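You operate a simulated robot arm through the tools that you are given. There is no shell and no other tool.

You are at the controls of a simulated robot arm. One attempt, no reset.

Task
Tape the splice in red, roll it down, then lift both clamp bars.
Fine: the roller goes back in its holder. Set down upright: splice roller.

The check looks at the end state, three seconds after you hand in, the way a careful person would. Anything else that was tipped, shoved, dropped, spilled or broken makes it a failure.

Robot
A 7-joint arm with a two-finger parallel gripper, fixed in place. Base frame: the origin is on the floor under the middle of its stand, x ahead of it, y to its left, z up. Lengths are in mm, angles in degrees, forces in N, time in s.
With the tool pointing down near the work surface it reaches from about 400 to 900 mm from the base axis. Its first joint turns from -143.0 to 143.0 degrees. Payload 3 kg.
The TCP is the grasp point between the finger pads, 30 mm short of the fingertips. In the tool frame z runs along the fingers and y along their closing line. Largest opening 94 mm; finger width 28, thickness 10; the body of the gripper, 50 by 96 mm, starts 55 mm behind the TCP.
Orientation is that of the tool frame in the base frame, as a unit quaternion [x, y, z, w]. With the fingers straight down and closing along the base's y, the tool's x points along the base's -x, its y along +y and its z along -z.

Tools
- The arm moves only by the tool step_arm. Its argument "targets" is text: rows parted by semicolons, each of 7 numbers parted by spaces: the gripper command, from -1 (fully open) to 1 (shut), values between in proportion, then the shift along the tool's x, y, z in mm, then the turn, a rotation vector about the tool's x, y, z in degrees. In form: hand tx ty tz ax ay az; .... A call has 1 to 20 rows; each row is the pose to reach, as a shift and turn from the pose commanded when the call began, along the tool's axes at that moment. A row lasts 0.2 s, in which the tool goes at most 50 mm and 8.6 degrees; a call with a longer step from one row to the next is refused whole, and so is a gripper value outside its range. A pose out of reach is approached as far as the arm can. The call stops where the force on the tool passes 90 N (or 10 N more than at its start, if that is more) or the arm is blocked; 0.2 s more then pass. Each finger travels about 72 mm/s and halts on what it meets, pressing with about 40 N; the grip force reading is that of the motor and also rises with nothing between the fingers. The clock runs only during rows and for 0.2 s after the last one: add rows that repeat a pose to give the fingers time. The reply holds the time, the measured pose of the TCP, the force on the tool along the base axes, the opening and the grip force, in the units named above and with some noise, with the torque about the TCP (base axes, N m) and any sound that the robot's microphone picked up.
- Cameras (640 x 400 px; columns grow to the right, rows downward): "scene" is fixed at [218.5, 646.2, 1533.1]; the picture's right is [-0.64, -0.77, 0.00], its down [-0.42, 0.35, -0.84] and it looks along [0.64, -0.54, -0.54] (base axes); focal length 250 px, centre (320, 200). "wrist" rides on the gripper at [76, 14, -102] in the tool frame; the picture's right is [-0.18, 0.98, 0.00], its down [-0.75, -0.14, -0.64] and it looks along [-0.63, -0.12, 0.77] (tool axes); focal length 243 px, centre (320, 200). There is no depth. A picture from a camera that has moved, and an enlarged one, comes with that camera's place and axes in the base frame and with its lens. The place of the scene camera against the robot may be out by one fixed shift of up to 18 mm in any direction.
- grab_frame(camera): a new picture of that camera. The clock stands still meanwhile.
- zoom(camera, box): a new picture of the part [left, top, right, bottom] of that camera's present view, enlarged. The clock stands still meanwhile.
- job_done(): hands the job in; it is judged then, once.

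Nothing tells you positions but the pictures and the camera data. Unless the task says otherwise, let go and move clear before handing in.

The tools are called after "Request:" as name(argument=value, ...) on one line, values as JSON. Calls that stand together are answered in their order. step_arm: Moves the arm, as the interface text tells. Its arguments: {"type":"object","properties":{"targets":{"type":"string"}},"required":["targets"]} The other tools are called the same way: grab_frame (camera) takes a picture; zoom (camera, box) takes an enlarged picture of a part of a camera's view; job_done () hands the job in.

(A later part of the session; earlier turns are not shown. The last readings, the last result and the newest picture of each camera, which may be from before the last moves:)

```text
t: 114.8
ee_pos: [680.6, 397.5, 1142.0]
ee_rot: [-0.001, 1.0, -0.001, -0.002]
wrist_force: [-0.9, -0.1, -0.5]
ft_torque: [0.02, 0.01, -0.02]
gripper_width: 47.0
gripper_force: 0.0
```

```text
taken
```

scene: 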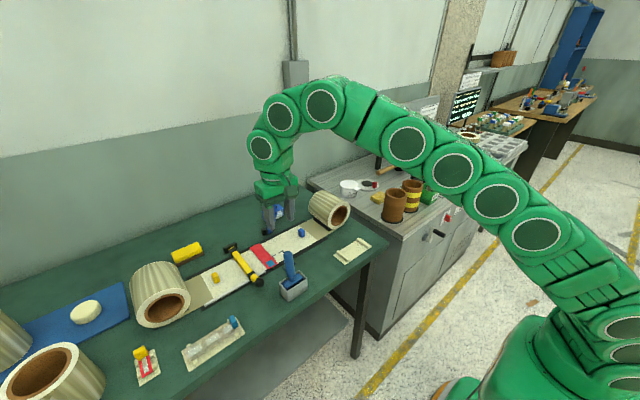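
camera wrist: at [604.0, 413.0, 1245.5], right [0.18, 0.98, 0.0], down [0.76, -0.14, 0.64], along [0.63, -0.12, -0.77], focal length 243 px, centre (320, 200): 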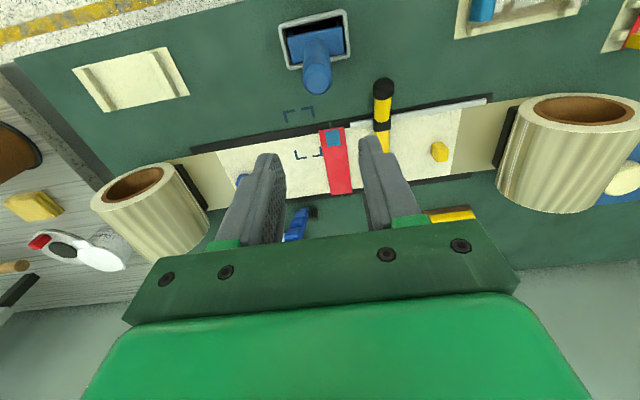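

Yellow knob measured at about (705.5, 475). Moving above it and down to z≈1000.

Request:
step_arm(targets="0 -6 20 20 0 0 0; 0 -12 40 50 0 0 0; 0 -18 60 80 0 0 0; 0 -24.5 77.2 110 0 0 0; 0 -24.5 77.2 142 0 0 0; 0 -24.5 77.2 142 0 0 0")

Request:
grab_frame(camera="wrist")

Request:
zoom(camera="wrist", box=[240, 50, 400, 180])

Request:
zoom(camera="scene", box=[210, 180, 320, 300])

```text
t: 116.2
ee_pos: [704.8, 475.5, 998.3]
ee_rot: [0.0, 1.0, 0.0, -0.001]
wrist_force: [0.3, 0.4, 0.8]
ft_torque: [-0.01, 0.02, 0.02]
gripper_width: 47.2
gripper_force: 0.1
```

```text
taken
camera wrist: at [628.3, 489.9, 1102.7], right [0.18, 0.98, 0.0], down [0.75, -0.14, 0.64], along [0.63, -0.12, -0.77], focal length 243 px, centre (320, 200)
```

wrist: 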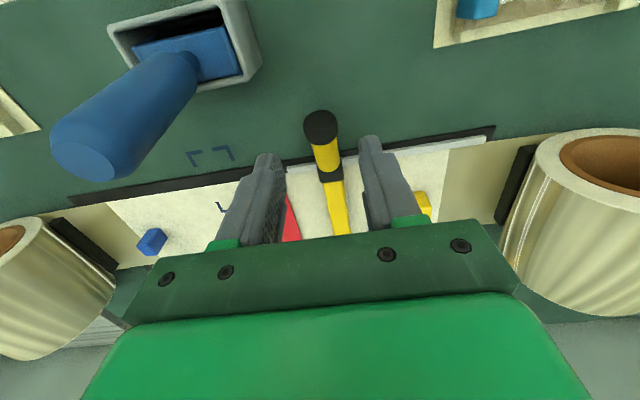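

```text
3.08 times, centred on (320, 115) of wrist
camera zoom: at [628.3, 489.9, 1102.7], right [0.18, 0.98, 0.0], down [0.75, -0.14, 0.64], along [0.63, -0.12, -0.77], focal length 746 px, centre (320, 462)
```

zoom: 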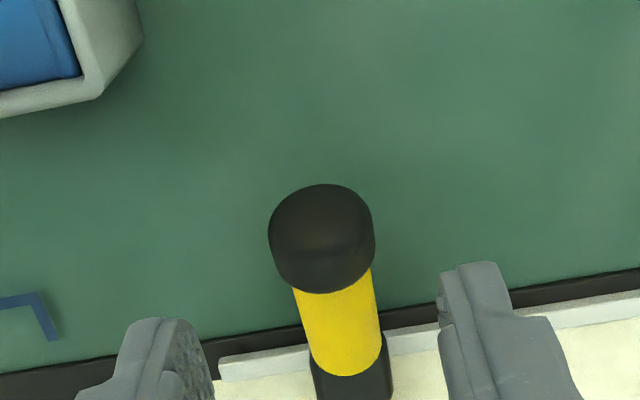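

```text
3.33 times, centred on (265, 240) of scene
camera zoom: at [218.5, 646.2, 1533.1], right [-0.64, -0.77, 0.0], down [-0.42, 0.35, -0.84], along [0.64, -0.54, -0.54], focal length 833 px, centre (503, 67)
```

zoom: 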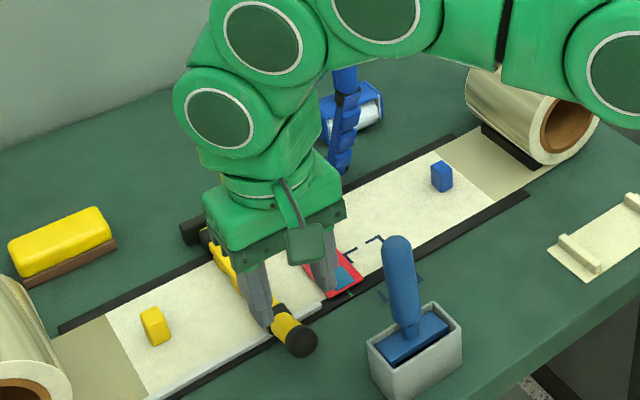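

Centred on the yellow knob at (705.3, 476). Descending to z=921 and gripping.

Request:
step_arm(targets="0 0 0.3 30 0 0 0; 0 0 0.3 55 0 0 0; 0 0 0.3 70 0 0 0; 0 0 0.3 77 0 0 0; 0 0 0.3 77 0 0 0")

Request:
zoom(camera="wrist", box=[220, 80, 420, 240])

```text
t: 117.4
ee_pos: [704.5, 476.1, 924.3]
ee_rot: [0.0, 1.0, 0.0, 0.0]
wrist_force: [0.4, 0.0, 0.5]
ft_torque: [-0.03, 0.02, 0.01]
gripper_width: 47.0
gripper_force: 0.0
```

```text
2.50 times, centred on (320, 160) of wrist
camera zoom: at [628.5, 490.2, 1026.5], right [0.18, 0.98, 0.0], down [0.75, -0.14, 0.64], along [0.63, -0.12, -0.77], focal length 606 px, centre (320, 300)
```

zoom: 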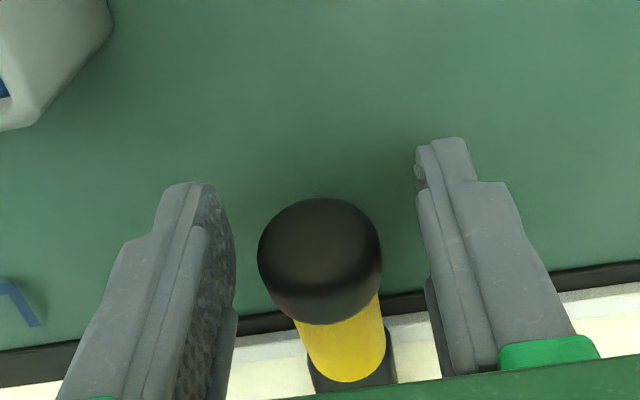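

Same view as with the blue knob. Lowering 2 mm and closing.

Request:
step_arm(targets="0 0 0 2 0 0 0; 0.2 0 0 2 0 0 0; 0.4 0 0 2 0 0 0; 1 0 0 2 0 0 0; 1 0 0 2 0 0 0; 1 0 0 2 0 0 0")

```text
t: 118.8
ee_pos: [704.8, 476.1, 921.1]
ee_rot: [-0.001, 1.0, -0.001, -0.001]
wrist_force: [-1.7, -4.8, -0.6]
ft_torque: [-0.01, 0.03, -0.11]
gripper_width: 22.7
gripper_force: 44.4
```

Gripped the same way (22.7 mm). Lifting along the arc to 30°.

Request:
step_arm(targets="1 -0.4 0 -6.9 0 -2 0; 1 -1.4 0 -17.3 0 -5 0; 1 -4.2 0 -34.5 0 -10 0; 1 -8.6 0 -51.3 0 -15 0; 1 -14.4 0 -67.6 0 -20 0; 1 -21.6 0 -83.4 0 -25 0; 1 -30.2 0 -98.6 0 -30 0; 1 -30.2 0 -98.6 0 -30 0")

Request:
zoom(camera="scene", box=[200, 170, 330, 300])

```text
t: 120.6
ee_pos: [735.4, 474.6, 1019.1]
ee_rot: [-0.001, 0.966, 0.001, 0.259]
wrist_force: [-11.0, -20.2, 1.2]
ft_torque: [-0.7, 1.15, -0.58]
gripper_width: 21.2
gripper_force: 45.0
```

```text
3.08 times, centred on (265, 235) of scene
camera zoom: at [218.5, 646.2, 1533.1], right [-0.64, -0.77, 0.0], down [-0.42, 0.35, -0.84], along [0.64, -0.54, -0.54], focal length 769 px, centre (489, 92)
```

zoom: 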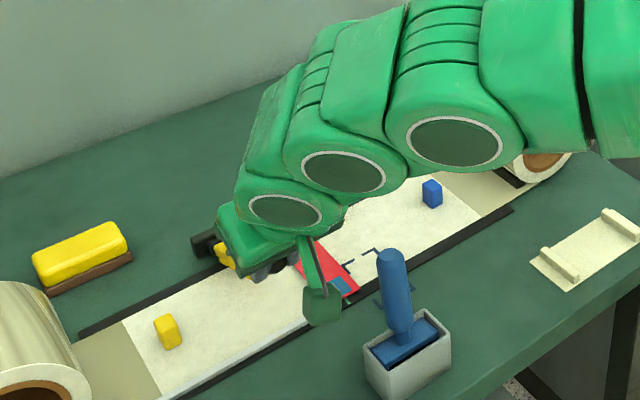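

The yellow bar is rising; the side force of −20 N suggests easing 0.8 mm in −y. Continuing to 58°.

Request:
step_arm(targets="1 -11 -0.4 -5.2 0 -3 0; 1 -22.1 -0.8 -10.1 0 -6 0; 1 -33.7 -0.8 -13.9 0 -9 0; 1 -45.3 -0.8 -17.3 0 -12 0; 1 -57.3 -0.8 -19.7 0 -14.5 0; 1 -69.2 -0.8 -21.8 0 -17 0; 1 -81.3 -0.8 -22.7 0 -19 0; 1 -93.4 -0.8 -23.3 0 -21 0; 1 -93.4 -0.8 -23.3 0 -21 0")

Request:
zoom(camera="scene", box=[200, 160, 340, 300])

```text
t: 122.6
ee_pos: [805.0, 475.7, 1085.2]
ee_rot: [0.0, 0.903, 0.0, 0.43]
wrist_force: [-2.2, 3.9, -1.4]
ft_torque: [-0.12, 0.65, -0.15]
gripper_width: 21.1
gripper_force: 45.2
```

```text
2.86 times, centred on (270, 230) of scene
camera zoom: at [218.5, 646.2, 1533.1], right [-0.64, -0.77, 0.0], down [-0.42, 0.35, -0.84], along [0.64, -0.54, -0.54], focal length 714 px, centre (463, 114)
```

zoom: 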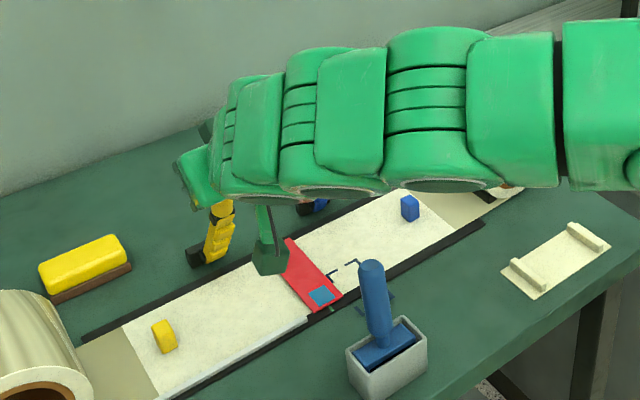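

Forces are tiny now. Continuing to 70°.

Request:
step_arm(targets="1 -11.1 0 5 0 -1 0; 1 -22.2 0 10 0 -2 0; 1 -29.6 0 14.4 0 -3 0; 1 -37.1 0 18.9 0 -4 0; 1 -37.1 0 18.9 0 -4 0")

Request:
grab_frame(camera="wrist")

```text
t: 123.8
ee_pos: [842.3, 474.9, 1103.4]
ee_rot: [0.0, 0.887, 0.0, 0.462]
wrist_force: [-3.6, -1.7, -4.5]
ft_torque: [-0.38, 0.93, -0.06]
gripper_width: 21.1
gripper_force: 44.9
```

```text
taken
camera wrist: at [714.7, 490.1, 1100.8], right [0.1, 0.98, 0.15], down [-0.09, -0.14, 0.99], along [0.99, -0.12, 0.08], focal length 243 px, centre (320, 200)
```

wrist: 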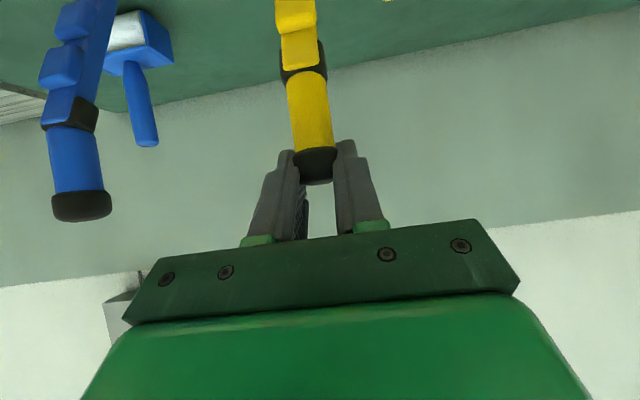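

Both bars in view; yellow at 70° with little force. A few more degrees in small steps toward its stop.

Request:
step_arm(targets="1 -4 0 3.2 0 0 0; 1 -8.1 0 6.5 0 0 0; 1 -8.1 0 6.5 0 0 0")

Request:
step_arm(targets="1 -2.6 0 2.3 0 0 0; 1 -5.3 0 4.6 0 0 0; 1 -5.3 0 4.6 0 0 0")

```text
t: 124.6
ee_pos: [852.9, 475.3, 1106.2]
ee_rot: [0.0, 0.887, 0.0, 0.462]
wrist_force: [-5.5, -1.6, -3.2]
ft_torque: [0.22, 1.05, 0.04]
gripper_width: 21.0
gripper_force: 45.0
```

```text
t: 125.4
ee_pos: [858.4, 476.4, 1107.6]
ee_rot: [0.0, 0.887, 0.0, 0.461]
wrist_force: [-37.9, -17.5, -3.1]
ft_torque: [-0.38, 1.12, -0.11]
gripper_width: 21.2
gripper_force: 44.8
```

The force jumped to 38 N at about 75°: that's the yellow bar's stop, same as blue. I'll ease off slightly and open the fingers.

Request:
step_arm(targets="1 0.9 0 -1.2 0 0 0; 0.6 0.9 0 -1.2 0 0 0; 0.3 0.9 0 -1.2 0 0 0; 0 0.9 0 -1.2 0 0 0; 0 0.9 0 -1.2 0 0 0; 0 0.9 0 -1.2 0 0 0")

Request:
grab_frame(camera="wrist")

Request:
zoom(camera="scene", box=[200, 160, 340, 300])

```text
t: 126.8
ee_pos: [857.3, 474.9, 1107.6]
ee_rot: [0.0, 0.888, 0.0, 0.46]
wrist_force: [-0.1, 0.8, 0.0]
ft_torque: [0.02, 0.02, -0.02]
gripper_width: 46.7
gripper_force: 0.0
```

```text
taken
camera wrist: at [729.6, 490.2, 1105.4], right [0.1, 0.98, 0.15], down [-0.09, -0.14, 0.99], along [0.99, -0.12, 0.08], focal length 243 px, centre (320, 200)
```

wrist: 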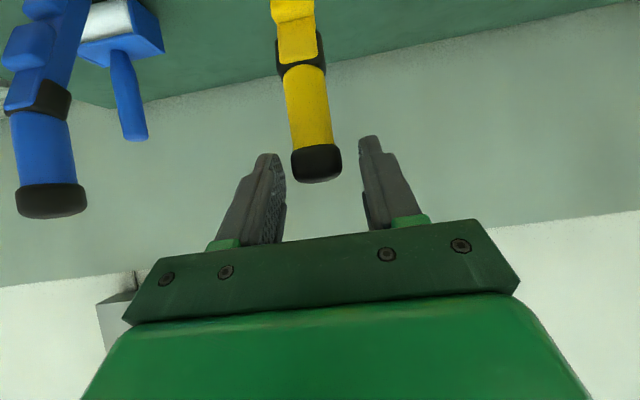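

```text
2.86 times, centred on (270, 230) of scene
camera zoom: at [218.5, 646.2, 1533.1], right [-0.64, -0.77, 0.0], down [-0.42, 0.35, -0.84], along [0.64, -0.54, -0.54], focal length 714 px, centre (463, 114)
```

zoom: 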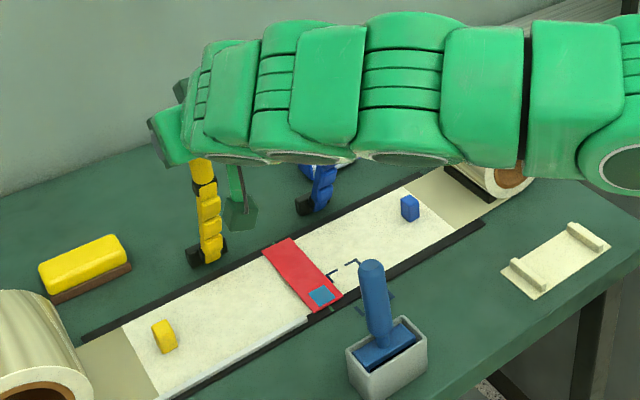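

Yellow stays up too. Backing the open fingers away from the knob, back and up.

Request:
step_arm(targets="0 0 0 -25 0 0 0; 0 0 0 -60 0 0 0; 0 0 0 -100 0 0 0; 0 0 0 -140 0 0 0; 0 0 0 -180 0 0 0; 0 0 0 -180 0 0 0")

Request:
grab_frame(camera="wrist")

Request:
grab_frame(camera="scene")

```text
t: 128.2
ee_pos: [707.7, 475.3, 1211.1]
ee_rot: [-0.001, 0.887, 0.001, 0.462]
wrist_force: [0.7, -0.1, -1.1]
ft_torque: [-0.04, 0.01, 0.0]
gripper_width: 46.8
gripper_force: 0.0
```

```text
taken
camera wrist: at [580.9, 490.0, 1208.3], right [0.1, 0.98, 0.15], down [-0.09, -0.14, 0.99], along [0.99, -0.12, 0.08], focal length 243 px, centre (320, 200)
```

wrist: 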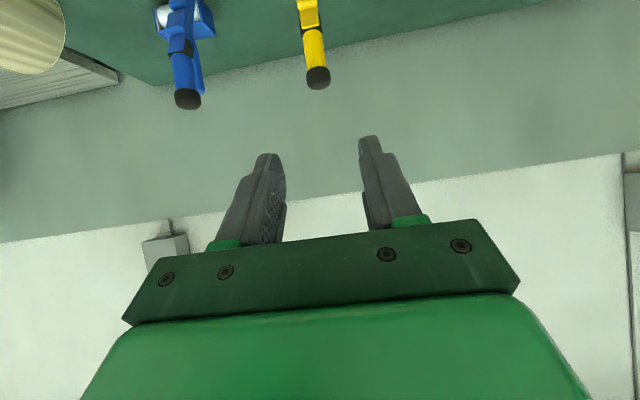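

```text
taken
```

scene: 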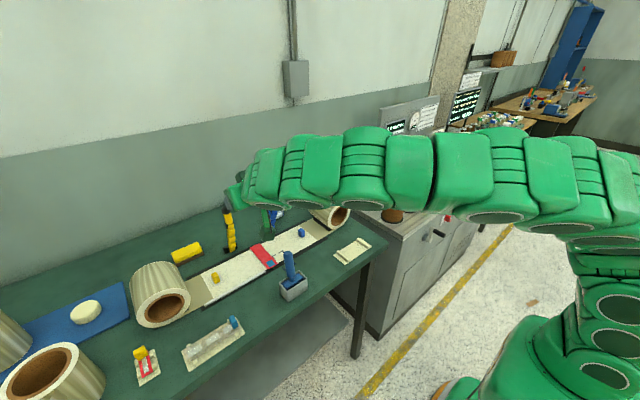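

Both bars are up and free. I'll withdraw the arm to a neutral pose, well clear, and inspect the final state.

Request:
step_arm(targets="0 6.8 -21.9 -26.9 0 6.9 0; 0 13.6 -43.8 -53.8 0 13.8 0; 0 20.4 -65.7 -80.7 0 20.7 0; 0 27.2 -87.6 -107.7 0 27.6 0; 0 34 -109.5 -134.6 0 34.5 0; 0 40.8 -131.4 -161.5 0 41.4 0; 0 47.6 -153.3 -188.5 0 48.3 0; 0 54.4 -175.3 -215.4 0 55 0; 0 54.4 -175.3 -215.4 0 55 0")

Request:
grab_frame(camera="wrist")

Request:
grab_frame(camera="scene")

Request:
zoom(camera="scene", box=[200, 180, 330, 310])

```text
t: 130.2
ee_pos: [502.9, 298.3, 1290.0]
ee_rot: [-0.001, 1.0, 0.0, -0.001]
wrist_force: [0.6, 0.4, 0.0]
ft_torque: [-0.01, -0.01, 0.01]
gripper_width: 46.9
gripper_force: 0.0
```

```text
taken
camera wrist: at [426.5, 313.6, 1393.3], right [0.18, 0.98, 0.0], down [0.76, -0.14, 0.64], along [0.63, -0.12, -0.77], focal length 243 px, centre (320, 200)
```

wrist: 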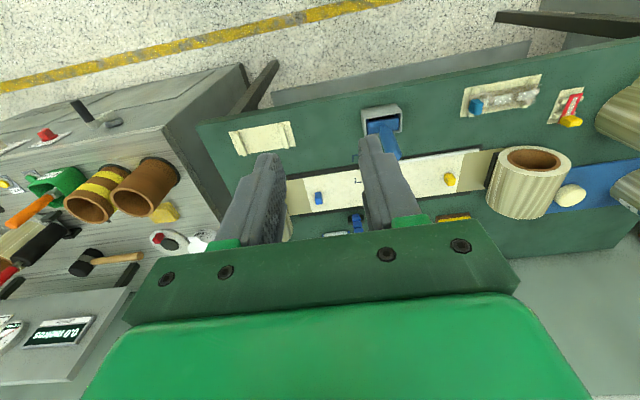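

```text
taken
```

scene: 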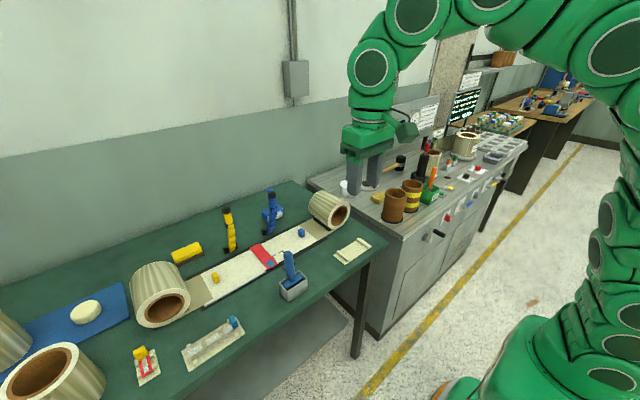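

```text
3.08 times, centred on (265, 245) of scene
camera zoom: at [218.5, 646.2, 1533.1], right [-0.64, -0.77, 0.0], down [-0.42, 0.35, -0.84], along [0.64, -0.54, -0.54], focal length 769 px, centre (489, 62)
```

zoom: 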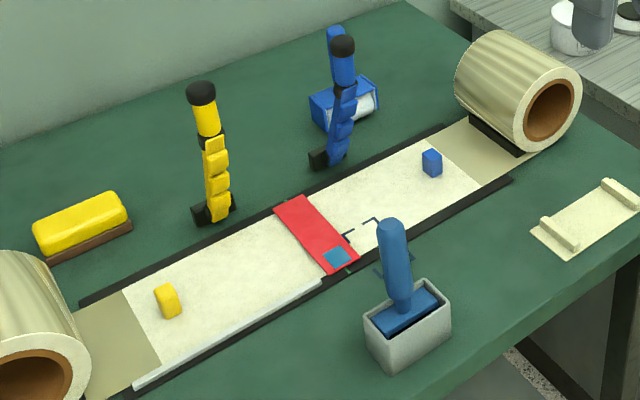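

Both bars stand, the tape is flat on the seam and the roller is in its holder. I'll zoom on the little yellow block and the other items to make sure nothing else was disturbed.

Request:
zoom(camera="scene", box=[200, 255, 248, 295])

Request:
zoom(camera="scene", box=[215, 185, 295, 255])

Request:
zoom(camera="scene", box=[270, 235, 330, 305])

Request:
zoom(camera="scene", box=[240, 230, 300, 280])

```text
10.00 times, centred on (224, 275) of scene
camera zoom: at [218.5, 646.2, 1533.1], right [-0.64, -0.77, 0.0], down [-0.42, 0.35, -0.84], along [0.64, -0.54, -0.54], focal length 2500 px, centre (1280, -550)
```

zoom: 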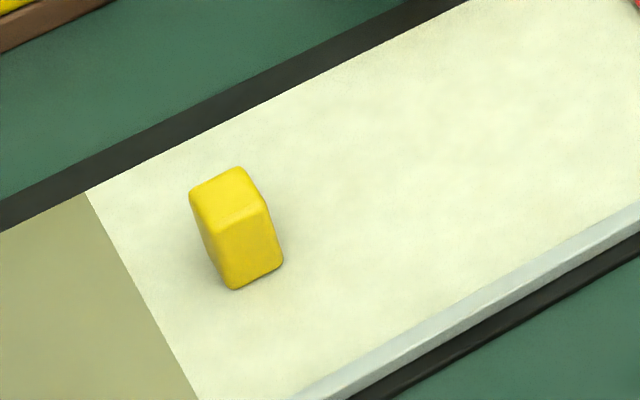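

```text
5.71 times, centred on (255, 220) of scene
camera zoom: at [218.5, 646.2, 1533.1], right [-0.64, -0.77, 0.0], down [-0.42, 0.35, -0.84], along [0.64, -0.54, -0.54], focal length 1429 px, centre (691, 86)
```

zoom: 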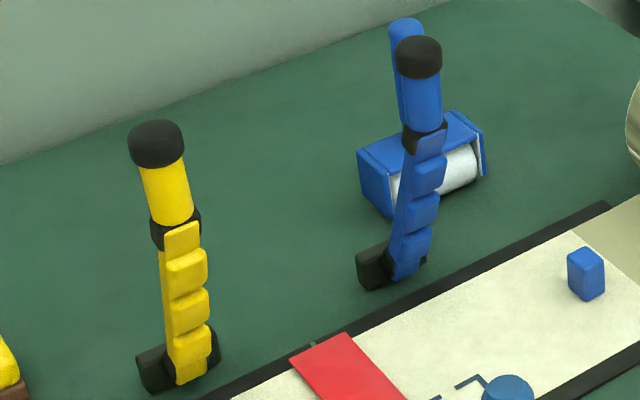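

```text
5.71 times, centred on (300, 270) of scene
camera zoom: at [218.5, 646.2, 1533.1], right [-0.64, -0.77, 0.0], down [-0.42, 0.35, -0.84], along [0.64, -0.54, -0.54], focal length 1429 px, centre (434, -200)
```

zoom: 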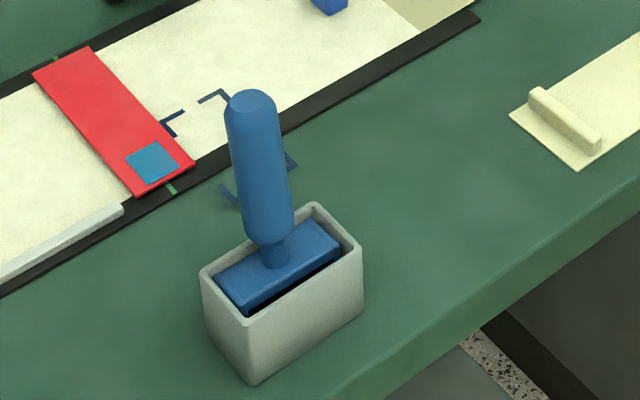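

```text
8.00 times, centred on (270, 255) of scene
camera zoom: at [218.5, 646.2, 1533.1], right [-0.64, -0.77, 0.0], down [-0.42, 0.35, -0.84], along [0.64, -0.54, -0.54], focal length 2000 px, centre (720, -240)
```

zoom: 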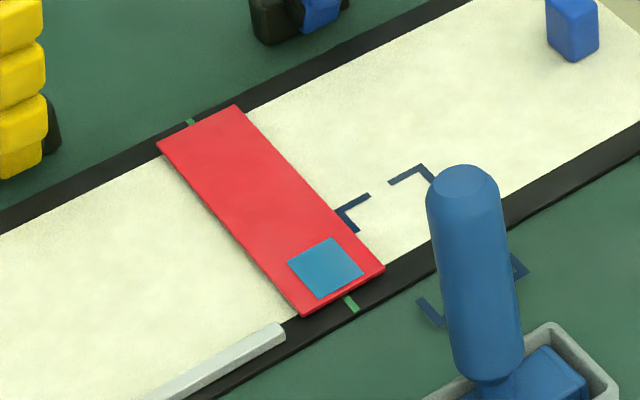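

Everything looks in order; the roller handle may lean a few degrees, so I'll measure that from the wrist view.

Request:
zoom(camera="wrist", box=[350, 90, 420, 170])

Request:
zoom(camera="scene", box=[278, 245, 318, 300])

```text
5.00 times, centred on (385, 130) of wrist
camera zoom: at [426.5, 313.6, 1393.3], right [0.18, 0.98, 0.0], down [0.76, -0.14, 0.64], along [0.63, -0.12, -0.77], focal length 1213 px, centre (-5, 550)
```

zoom: 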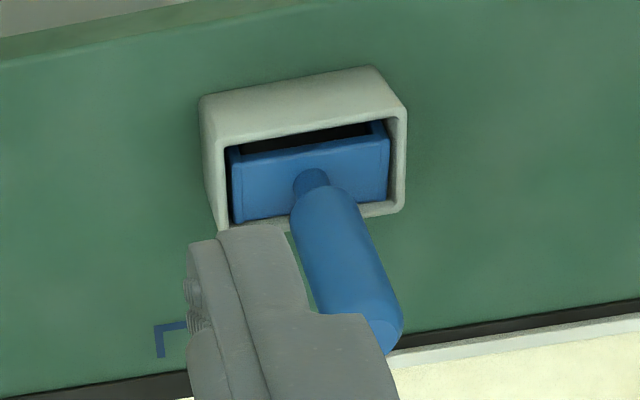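

```text
7.27 times, centred on (298, 272) of scene
camera zoom: at [218.5, 646.2, 1533.1], right [-0.64, -0.77, 0.0], down [-0.42, 0.35, -0.84], along [0.64, -0.54, -0.54], focal length 1818 px, centre (480, -327)
```

zoom: 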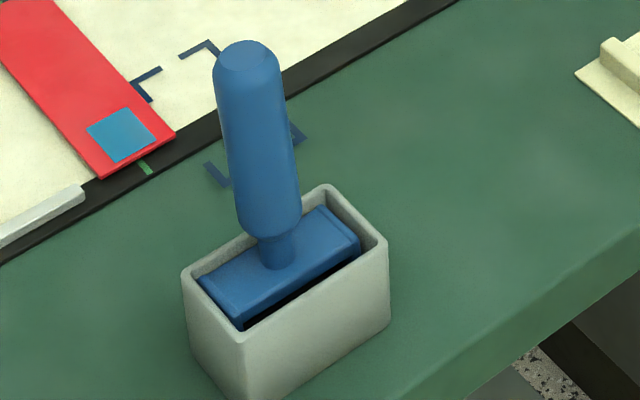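

By the scene view the handle may lean 4–5°. I'll look from the +y side to judge its tilt directly, keeping well above it.

Request:
step_arm(targets="0 -9 11 13 0 0 8.2; 0 -18 22 26 0 0 16.4; 0 -27 33 38 0 0 24.5; 0 -35 44 51 0 0 32.7; 0 -44 55 64 0 0 40.9; 0 -53 67 76 0 0 49.1; 0 -62 78 89 0 0 57.3; 0 -70 89 102 0 0 65.5; 0 -79 100 115 0 0 73.6; 0 -88 111 127 0 0 81.8; 0 -97 122 140 0 0 90; 0 -97 122 140 0 0 90")

Request:
grab_frame(camera="wrist")

Request:
zoom(camera="wrist", box=[300, 50, 420, 150])

```text
t: 132.8
ee_pos: [599.1, 421.4, 1150.1]
ee_rot: [0.707, 0.707, 0.0, 0.0]
wrist_force: [0.3, -0.2, 0.1]
ft_torque: [-0.02, -0.03, 0.0]
gripper_width: 47.2
gripper_force: 0.0
```

```text
taken
camera wrist: at [613.4, 498.7, 1253.5], right [0.98, -0.18, 0.0], down [-0.14, -0.75, 0.64], along [-0.12, -0.63, -0.77], focal length 243 px, centre (320, 200)
```

wrist: 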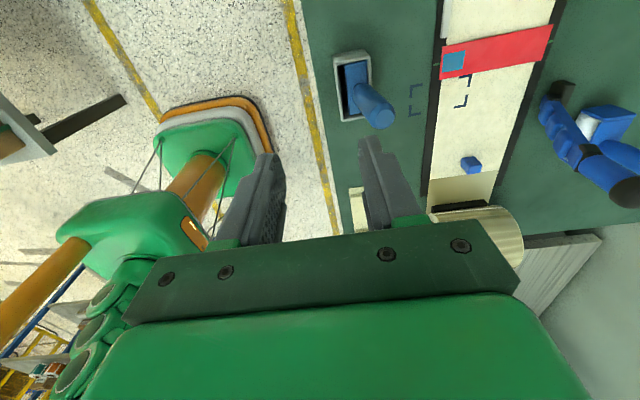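

```text
4.00 times, centred on (360, 100) of wrist
camera zoom: at [613.4, 498.7, 1253.5], right [0.98, -0.18, 0.0], down [-0.14, -0.75, 0.64], along [-0.12, -0.63, -0.77], focal length 970 px, centre (160, 600)
```

zoom: 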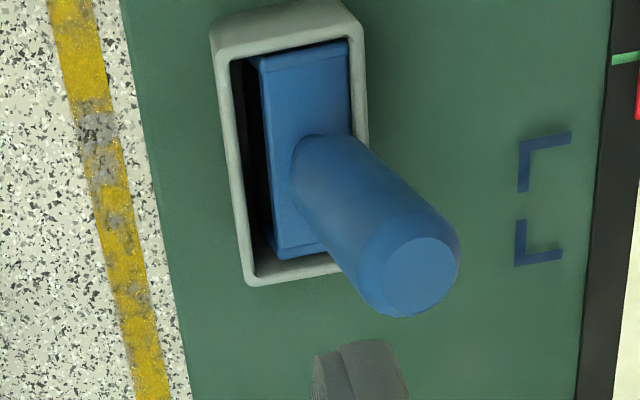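

The roller leans about 6.5° toward +x inside the holder, resting on the far wall. That's better straightened: I'll come back to the tilted approach pose, grip the handle and bring it upright.

Request:
step_arm(targets="-0.1 -2 -7 -4 0 0 -8.2; -0.2 -4 -14 -9 0 0 -16.4; -0.2 -6 -21 -14 0 0 -24.5; -0.2 -8 -28 -18 0 0 -32.7; -0.2 -10 -35 -23 0 0 -40.9; -0.2 -12 -43 -27 0 0 -49.1; -0.2 -14 -50 -32 0 0 -57.3; -0.2 -16 -57 -36 0 0 -65.5; -0.2 -18 -64 -41 0 0 -73.6; -0.2 -20 -72 -46 0 0 -81.8; -0.2 -21 -79 -50 0 0 -90; -0.2 -21 -79 -50 0 0 -90")

Request:
step_arm(targets="-0.2 -10 0.3 23 0 -7.5 0; -0.2 -20 0.6 46 0 -15 0; -0.2 -30 0.9 70 0 -22.5 0; -0.2 -41 1.2 93 0 -30 0; -0.2 -51 1.5 116 0 -37.5 0; -0.2 -61 1.8 139 0 -45 0; -0.2 -61 1.8 139 0 -45 0")

Request:
grab_frame(camera="wrist")

Request:
zoom(camera="wrist", box=[230, 0, 410, 180])

```text
t: 135.4
ee_pos: [520.3, 400.0, 1200.6]
ee_rot: [-0.001, 1.0, 0.0, -0.001]
wrist_force: [-0.4, -0.3, 1.0]
ft_torque: [-0.03, -0.01, -0.02]
gripper_width: 56.5
gripper_force: 0.1
```

```text
t: 137.0
ee_pos: [581.8, 402.8, 1060.9]
ee_rot: [0.0, 0.923, 0.0, 0.384]
wrist_force: [0.1, -0.3, 1.6]
ft_torque: [0.01, 0.02, -0.01]
gripper_width: 56.2
gripper_force: 0.1
```

```text
taken
camera wrist: at [454.9, 417.4, 1080.9], right [0.13, 0.98, 0.13], down [0.08, -0.14, 0.99], along [0.99, -0.12, -0.1], focal length 243 px, centre (320, 200)
```

wrist: 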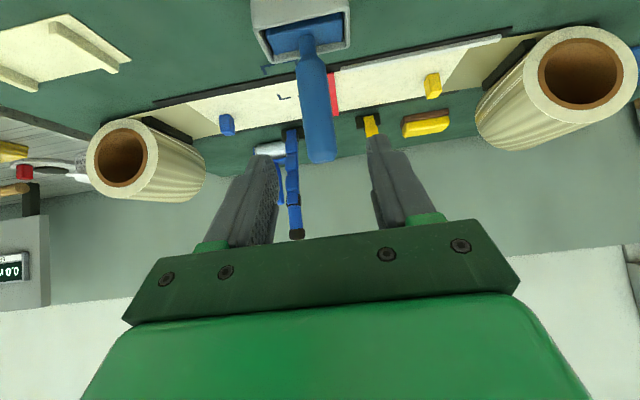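

```text
2.22 times, centred on (320, 90) of wrist
camera zoom: at [454.9, 417.4, 1080.9], right [0.13, 0.98, 0.13], down [0.08, -0.14, 0.99], along [0.99, -0.12, -0.1], focal length 539 px, centre (320, 444)
```

zoom: 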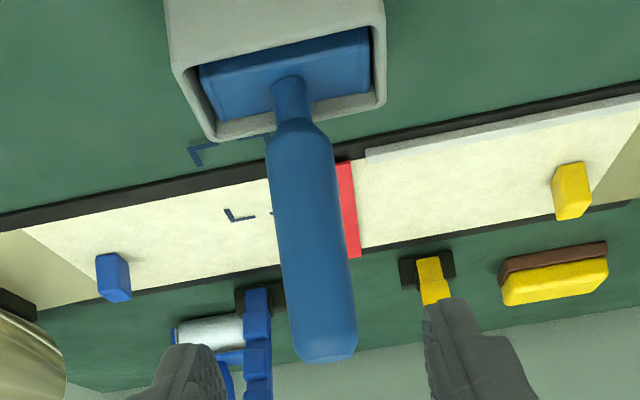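

The handle is at y≈400.6. Sliding in around it, then gripping.

Request:
step_arm(targets="-0.2 0 -0.6 30 0 0 0; -0.2 0 -1.2 60 0 0 0; -0.2 0 -1.2 85 0 0 0; -0.2 0 -1.2 100 0 0 0; -0.2 0 -1.2 100 0 0 0")

Request:
grab_frame(camera="wrist")

```text
t: 138.2
ee_pos: [651.5, 403.4, 991.5]
ee_rot: [0.0, 0.925, 0.0, 0.381]
wrist_force: [0.1, 0.4, -0.5]
ft_torque: [-0.03, 0.0, -0.04]
gripper_width: 56.5
gripper_force: 0.1
```

```text
taken
camera wrist: at [524.9, 417.1, 1010.0], right [0.13, 0.98, 0.13], down [0.08, -0.14, 0.99], along [0.99, -0.12, -0.1], focal length 243 px, centre (320, 200)
```

wrist: 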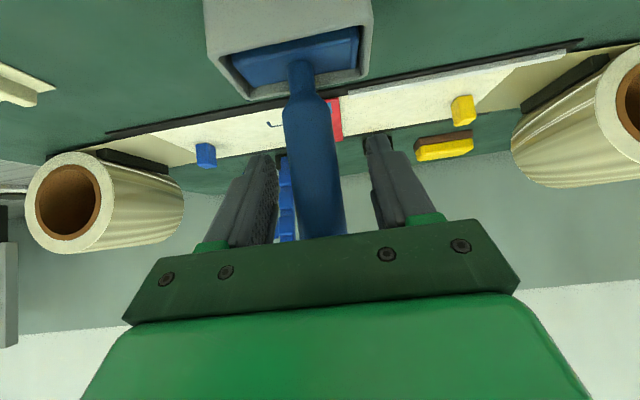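

Same relation as at the first pick-up. Closing on the handle.

Request:
step_arm(targets="0.2 0 0 0 0 0 0; 0.4 0 0 0 0 0 0; 1 0 0 0 0 0 0; 1 0 0 0 0 0 0; 1 0 0 0 0 0 0")

```text
t: 139.4
ee_pos: [650.8, 400.9, 990.5]
ee_rot: [0.0, 0.924, 0.0, 0.382]
wrist_force: [-1.0, 0.7, 0.9]
ft_torque: [0.1, 0.05, 0.05]
gripper_width: 29.2
gripper_force: 40.3
```

Gripped without side load. Lifting 3 mm, rotating 6.5° back about the roller's foot so the handle stands vertical over the holder's centre.

Request:
step_arm(targets="1 -2.1 0 -2.1 0 0 0; 1 0 0 -4.4 0 -1.6 0; 1 2 0 -6.6 0 -3.2 0; 1 4.1 0 -8.9 0 -4.9 0; 1 6.15 0 -11.2 0 -6.5 0; 1 6.15 0 -11.2 0 -6.5 0")

Request:
zoom(camera="scene", box=[275, 245, 325, 305])

Request:
zoom(camera="wrist", box=[200, 0, 420, 140])

```text
t: 140.8
ee_pos: [640.0, 402.6, 994.6]
ee_rot: [-0.001, 0.901, 0.001, 0.434]
wrist_force: [0.3, 0.7, -1.2]
ft_torque: [0.0, -0.02, -0.01]
gripper_width: 29.4
gripper_force: 39.9
```

```text
6.67 times, centred on (300, 275) of scene
camera zoom: at [218.5, 646.2, 1533.1], right [-0.64, -0.77, 0.0], down [-0.42, 0.35, -0.84], along [0.64, -0.54, -0.54], focal length 1667 px, centre (453, -300)
```

zoom: 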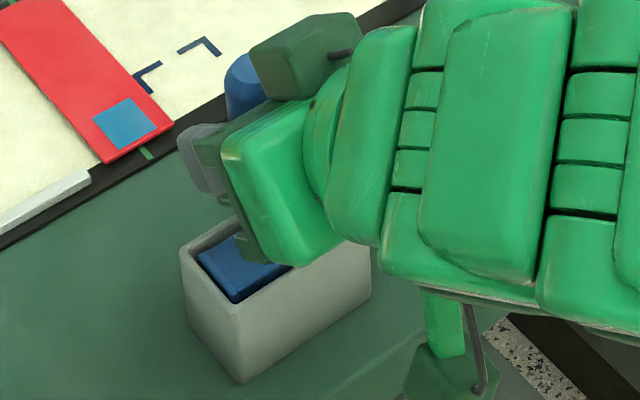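

```text
2.86 times, centred on (310, 70) of wrist
camera zoom: at [511.7, 416.6, 999.1], right [0.11, 0.98, 0.14], down [-0.03, -0.14, 0.99], along [0.99, -0.12, 0.02], focal length 693 px, centre (349, 571)
```

zoom: 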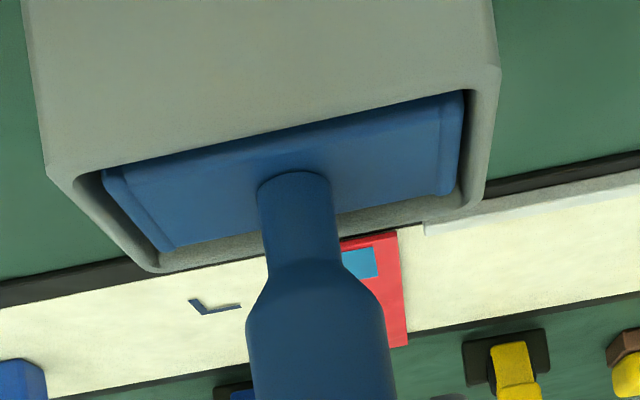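

No forces; the frame is centred. Lowering the last 3 mm in small steps until it touches the floor.

Request:
step_arm(targets="1 0.8 0 0.6 0 0 0; 1 1.6 0 1.25 0 0 0; 1 1.6 0 1.25 0 0 0")

Request:
step_arm(targets="1 0.4 0 0.3 0 0 0; 1 0.8 0 0.6 0 0 0; 1 0.8 0 0.6 0 0 0")

```text
t: 141.6
ee_pos: [639.1, 400.6, 991.1]
ee_rot: [0.0, 0.901, 0.001, 0.434]
wrist_force: [0.2, 0.1, -1.9]
ft_torque: [0.0, 0.01, 0.05]
gripper_width: 29.4
gripper_force: 40.2
```

```text
t: 142.4
ee_pos: [640.3, 400.9, 991.6]
ee_rot: [-0.001, 0.901, 0.001, 0.434]
wrist_force: [-0.1, 0.0, 4.0]
ft_torque: [0.11, -0.14, -0.03]
gripper_width: 28.9
gripper_force: 40.1
```

Light floor contact (about 6 N). Opening the fingers now without pressing further.

Request:
step_arm(targets="0.3 0 0 0 0 0 0; 0.2 0 0 0 0 0 0; 0 0 0 0 0 0 0; -0.2 0 0 0 0 0 0; -0.2 0 0 0 0 0 0; -0.2 0 0 0 0 0 0")

Request:
grab_frame(camera="wrist")

Request:
zoom(camera="wrist", box=[200, 0, 420, 140])

```text
t: 143.8
ee_pos: [639.0, 401.2, 991.7]
ee_rot: [0.0, 0.901, 0.0, 0.434]
wrist_force: [0.8, 0.0, -0.3]
ft_torque: [-0.02, -0.03, 0.0]
gripper_width: 56.4
gripper_force: 0.0
```

```text
taken
camera wrist: at [511.7, 416.1, 996.1], right [0.11, 0.98, 0.14], down [-0.03, -0.14, 0.99], along [0.99, -0.12, 0.02], focal length 243 px, centre (320, 200)
```

wrist: 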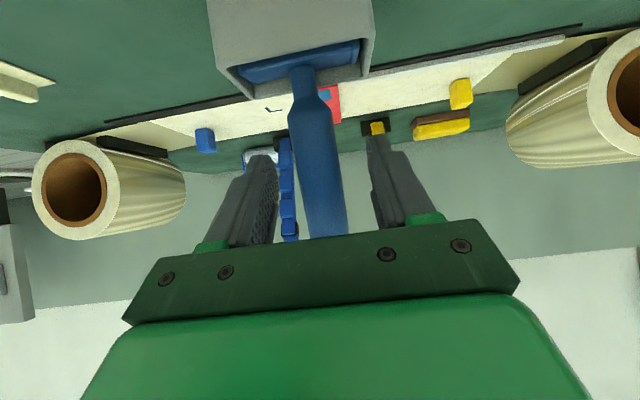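

```text
2.86 times, centred on (310, 70) of wrist
camera zoom: at [511.7, 416.1, 996.1], right [0.11, 0.98, 0.14], down [-0.03, -0.14, 0.99], along [0.99, -0.12, 0.02], focal length 693 px, centre (349, 571)
```

zoom: 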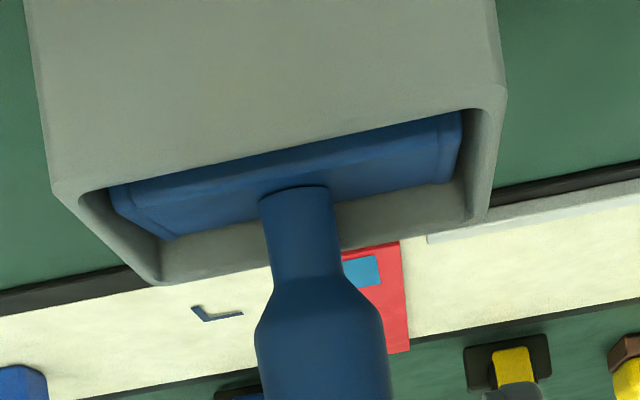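

Released. Backing out along the fingers and checking the tilt again from the side view.

Request:
step_arm(targets="-0.2 0 0 -25 0 0 0; -0.2 0 0 -55 0 0 0; -0.2 0 0 -90 0 0 0; -0.2 0 0 -125 0 0 0; -0.2 0 0 -125 0 0 0")

Request:
zoom(camera="scene", box=[278, 245, 318, 300])

Request:
zoom(camera="wrist", box=[230, 0, 410, 180])

```text
t: 145.0
ee_pos: [550.6, 390.0, 1056.4]
ee_rot: [0.009, 0.905, -0.008, 0.426]
wrist_force: [-0.8, -0.3, 0.5]
ft_torque: [0.0, -0.03, -0.02]
gripper_width: 56.5
gripper_force: 0.2
```

```text
7.27 times, centred on (298, 272) of scene
camera zoom: at [218.5, 646.2, 1533.1], right [-0.64, -0.77, 0.0], down [-0.42, 0.35, -0.84], along [0.64, -0.54, -0.54], focal length 1818 px, centre (480, -327)
```

zoom: 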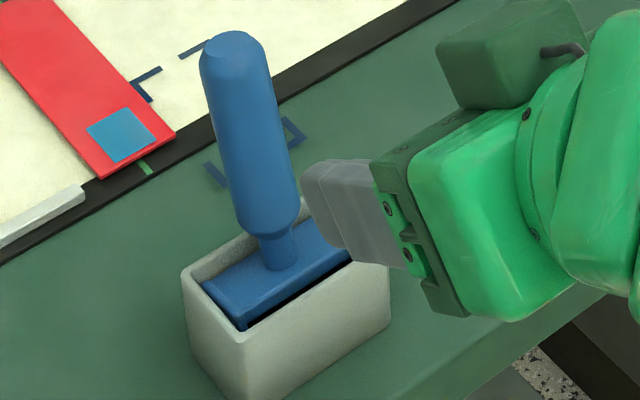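

```text
2.22 times, centred on (320, 90) of wrist
camera zoom: at [423.7, 408.0, 1064.1], right [0.14, 0.98, 0.13], down [-0.02, -0.13, 0.99], along [0.99, -0.14, 0.0], focal length 539 px, centre (320, 444)
```

zoom: 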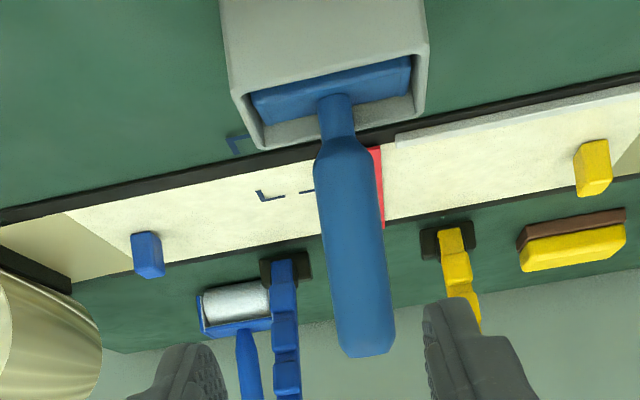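

The retreat ended about 11 mm off in y, so I'll let the arm settle and re-read before judging the roller.

Request:
step_arm(targets="-0.2 0 0 0 0 0 0; -0.2 0 0 0 0 0 0; -0.2 0 0 0 0 0 0")

Request:
grab_frame(camera="scene")

Request:
zoom(camera="scene", box=[278, 245, 318, 300])

```text
t: 145.8
ee_pos: [550.7, 391.2, 1058.3]
ee_rot: [0.009, 0.904, -0.006, 0.427]
wrist_force: [-0.5, 0.1, 0.7]
ft_torque: [0.03, 0.02, 0.01]
gripper_width: 56.5
gripper_force: 0.1
```

```text
taken
```

scene: 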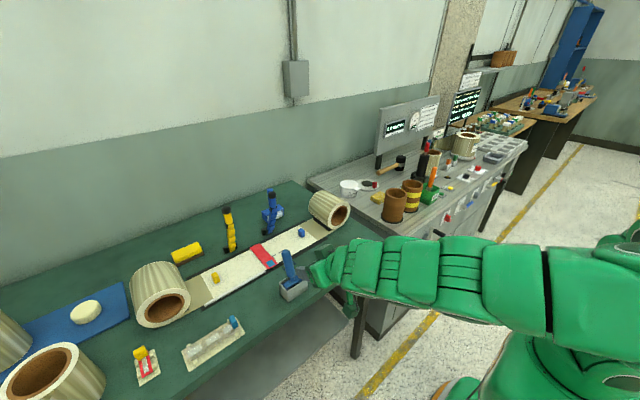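

```text
7.27 times, centred on (298, 272) of scene
camera zoom: at [218.5, 646.2, 1533.1], right [-0.64, -0.77, 0.0], down [-0.42, 0.35, -0.84], along [0.64, -0.54, -0.54], focal length 1818 px, centre (480, -327)
```

zoom: 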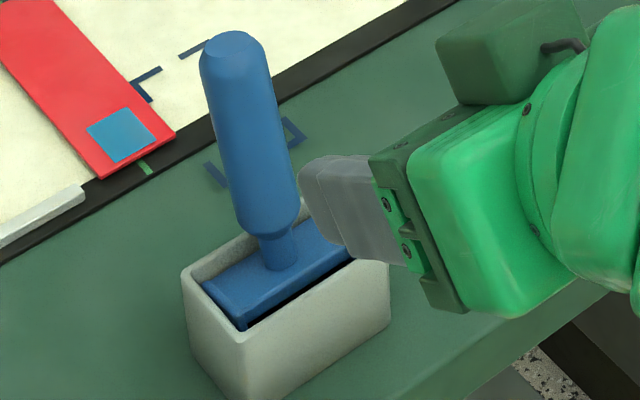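

The arm is at its folded limit here, harmless. I'll rise, return to vertical and take the side view of the roller again.

Request:
step_arm(targets="-0.2 -15 1 -14 0 0 0; -0.2 -30 2 -28 0 8 0; -0.2 -45 4 -42 0 16 0; -0.2 -60 5 -56 0 24 0; -0.2 -75 6 -70 0 32 0; -0.2 -90 8 -84 0 40 0; -0.2 -104 9 -98 0 48 0; -0.2 -104 9 -98 0 50.6 0; -0.2 -104 9 -98 0 50.6 0")

```text
t: 147.8
ee_pos: [528.7, 410.6, 1211.6]
ee_rot: [-0.001, 1.0, 0.0, 0.007]
wrist_force: [-0.2, 0.1, 0.9]
ft_torque: [0.06, 0.01, -0.02]
gripper_width: 56.6
gripper_force: 0.0
```

Now turning to the side-view pose above and beside the holder.

Request:
step_arm(targets="-0.2 -6.5 1 5.5 0 0 8.2; -0.2 -13 2 11 0 0 16.4; -0.2 -19 3 17 0 0 24.5; -0.2 -26 4 22 0 0 32.7; -0.2 -32 5 28 0 0 40.9; -0.2 -39 6 33 0 0 49.1; -0.2 -45 7 39 0 0 57.3; -0.2 -52 8 44 0 0 65.5; -0.2 -58 9 50 0 0 73.6; -0.2 -65 10 55 0 0 81.8; -0.2 -71 10.4 61 0 0 90; -0.2 -71 10.4 61 0 0 90")

Request:
zoom(camera="wrist", box=[300, 40, 420, 140])

```text
t: 150.4
ee_pos: [600.4, 421.0, 1151.5]
ee_rot: [0.707, 0.707, 0.005, 0.006]
wrist_force: [0.0, 0.0, 0.5]
ft_torque: [0.03, 0.01, 0.01]
gripper_width: 56.3
gripper_force: 0.0
```

```text
4.00 times, centred on (360, 90) of wrist
camera zoom: at [613.8, 497.8, 1255.1], right [0.98, -0.18, 0.01], down [-0.15, -0.75, 0.64], along [-0.11, -0.63, -0.77], focal length 970 px, centre (160, 640)
```

zoom: 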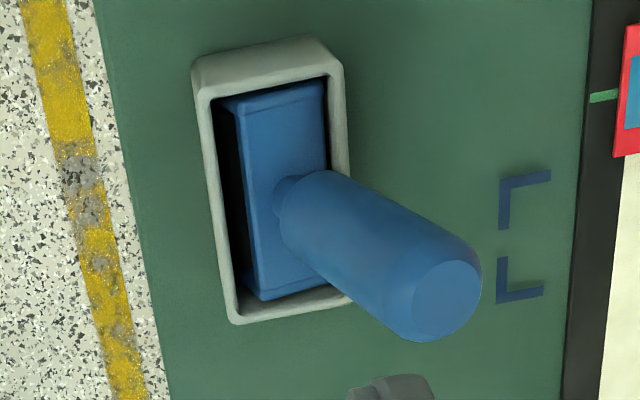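

The handle now leans more, about 13°, because the roller's foot rolled to the near wall of the holder. A better way to straighten it: grip it from above with the fingers closing along x, which forces the handle vertical. I'll open fully and come down around it.

Request:
step_arm(targets="-0.6 -5 11 10 0.3 0 0; -1 -10 22 20 0.6 0 0; -1 -15 34 30 0.9 0 0; -1 -20 45 40 0.9 0 0; -1 -20 45 40 0.9 0 0; -1 -20 45 40 0.9 0 0")

Request:
grab_frame(camera="wrist")

Request:
zoom(camera="scene", box=[260, 205, 340, 305])

```text
t: 151.8
ee_pos: [647.4, 399.6, 1112.3]
ee_rot: [0.707, 0.707, -0.001, -0.001]
wrist_force: [0.0, 0.0, -0.2]
ft_torque: [0.01, -0.02, 0.01]
gripper_width: 93.7
gripper_force: 0.1
```

```text
taken
camera wrist: at [660.9, 477.5, 1215.4], right [0.98, -0.18, 0.0], down [-0.14, -0.75, 0.64], along [-0.12, -0.63, -0.77], focal length 243 px, centre (320, 200)
```

wrist: 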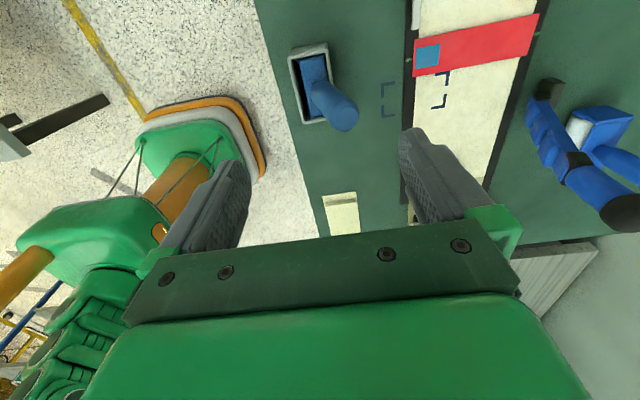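

```text
4.00 times, centred on (300, 255) of scene
camera zoom: at [218.5, 646.2, 1533.1], right [-0.64, -0.77, 0.0], down [-0.42, 0.35, -0.84], along [0.64, -0.54, -0.54], focal length 1000 px, centre (400, -20)
```

zoom: 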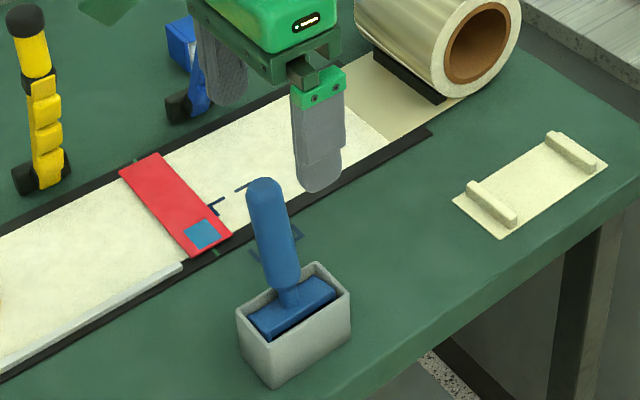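

The lean is clear from here. Measuring the handle precisely before descending around it.

Request:
zoom(camera="wrist", box=[270, 30, 390, 140])

```text
3.64 times, centred on (330, 85) of wrist
camera zoom: at [660.9, 477.5, 1215.4], right [0.98, -0.18, 0.0], down [-0.14, -0.75, 0.64], along [-0.12, -0.63, -0.77], focal length 882 px, centre (284, 618)
```

zoom: 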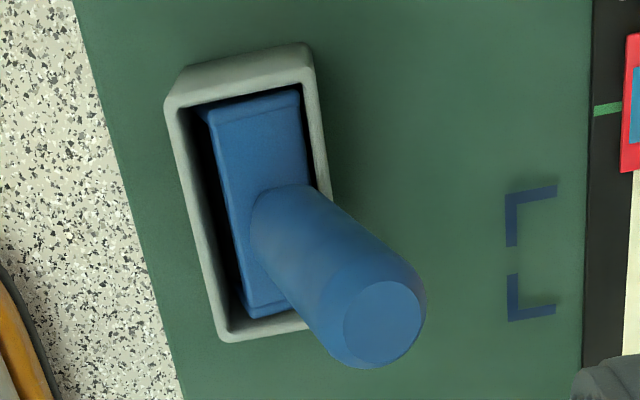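

The handle leans about 14° (top at x≈668.6, plate centre x≈642). Descending around it with the fingers wide open.

Request:
step_arm(targets="-1 0.8 2 30 0 0 0; -1 0.8 2 60 0 0 0; -1 0.8 2 90 0 0 0; -1 0.8 2 108 0 0 0; -1 0.8 2 108 0 0 0")

Request:
grab_frame(camera="wrist")

Request:
zoom(camera="scene", box=[260, 205, 340, 305])

```text
t: 153.0
ee_pos: [649.1, 402.1, 1003.5]
ee_rot: [0.707, 0.707, 0.001, -0.001]
wrist_force: [-0.9, -0.4, 0.3]
ft_torque: [-0.01, 0.0, 0.01]
gripper_width: 93.9
gripper_force: 0.1
```

```text
taken
camera wrist: at [664.3, 477.9, 1107.8], right [0.98, -0.18, 0.0], down [-0.14, -0.75, 0.64], along [-0.12, -0.63, -0.77], focal length 243 px, centre (320, 200)
```

wrist: 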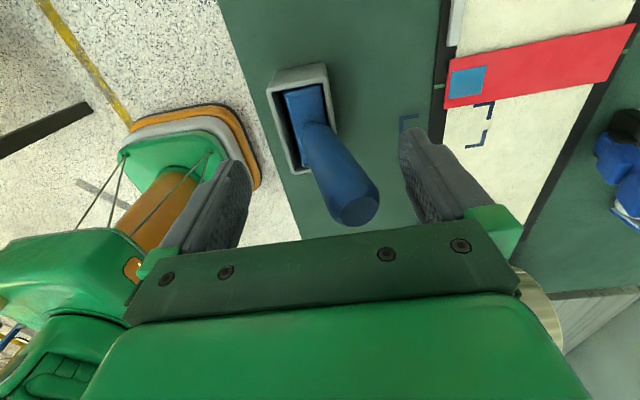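

```text
4.00 times, centred on (300, 255) of scene
camera zoom: at [218.5, 646.2, 1533.1], right [-0.64, -0.77, 0.0], down [-0.42, 0.35, -0.84], along [0.64, -0.54, -0.54], focal length 1000 px, centre (400, -20)
```

zoom: 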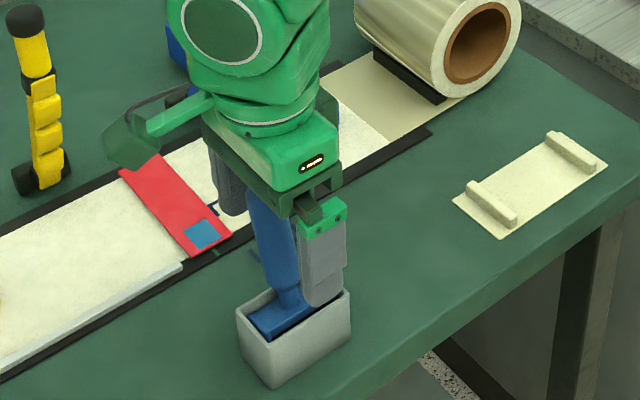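

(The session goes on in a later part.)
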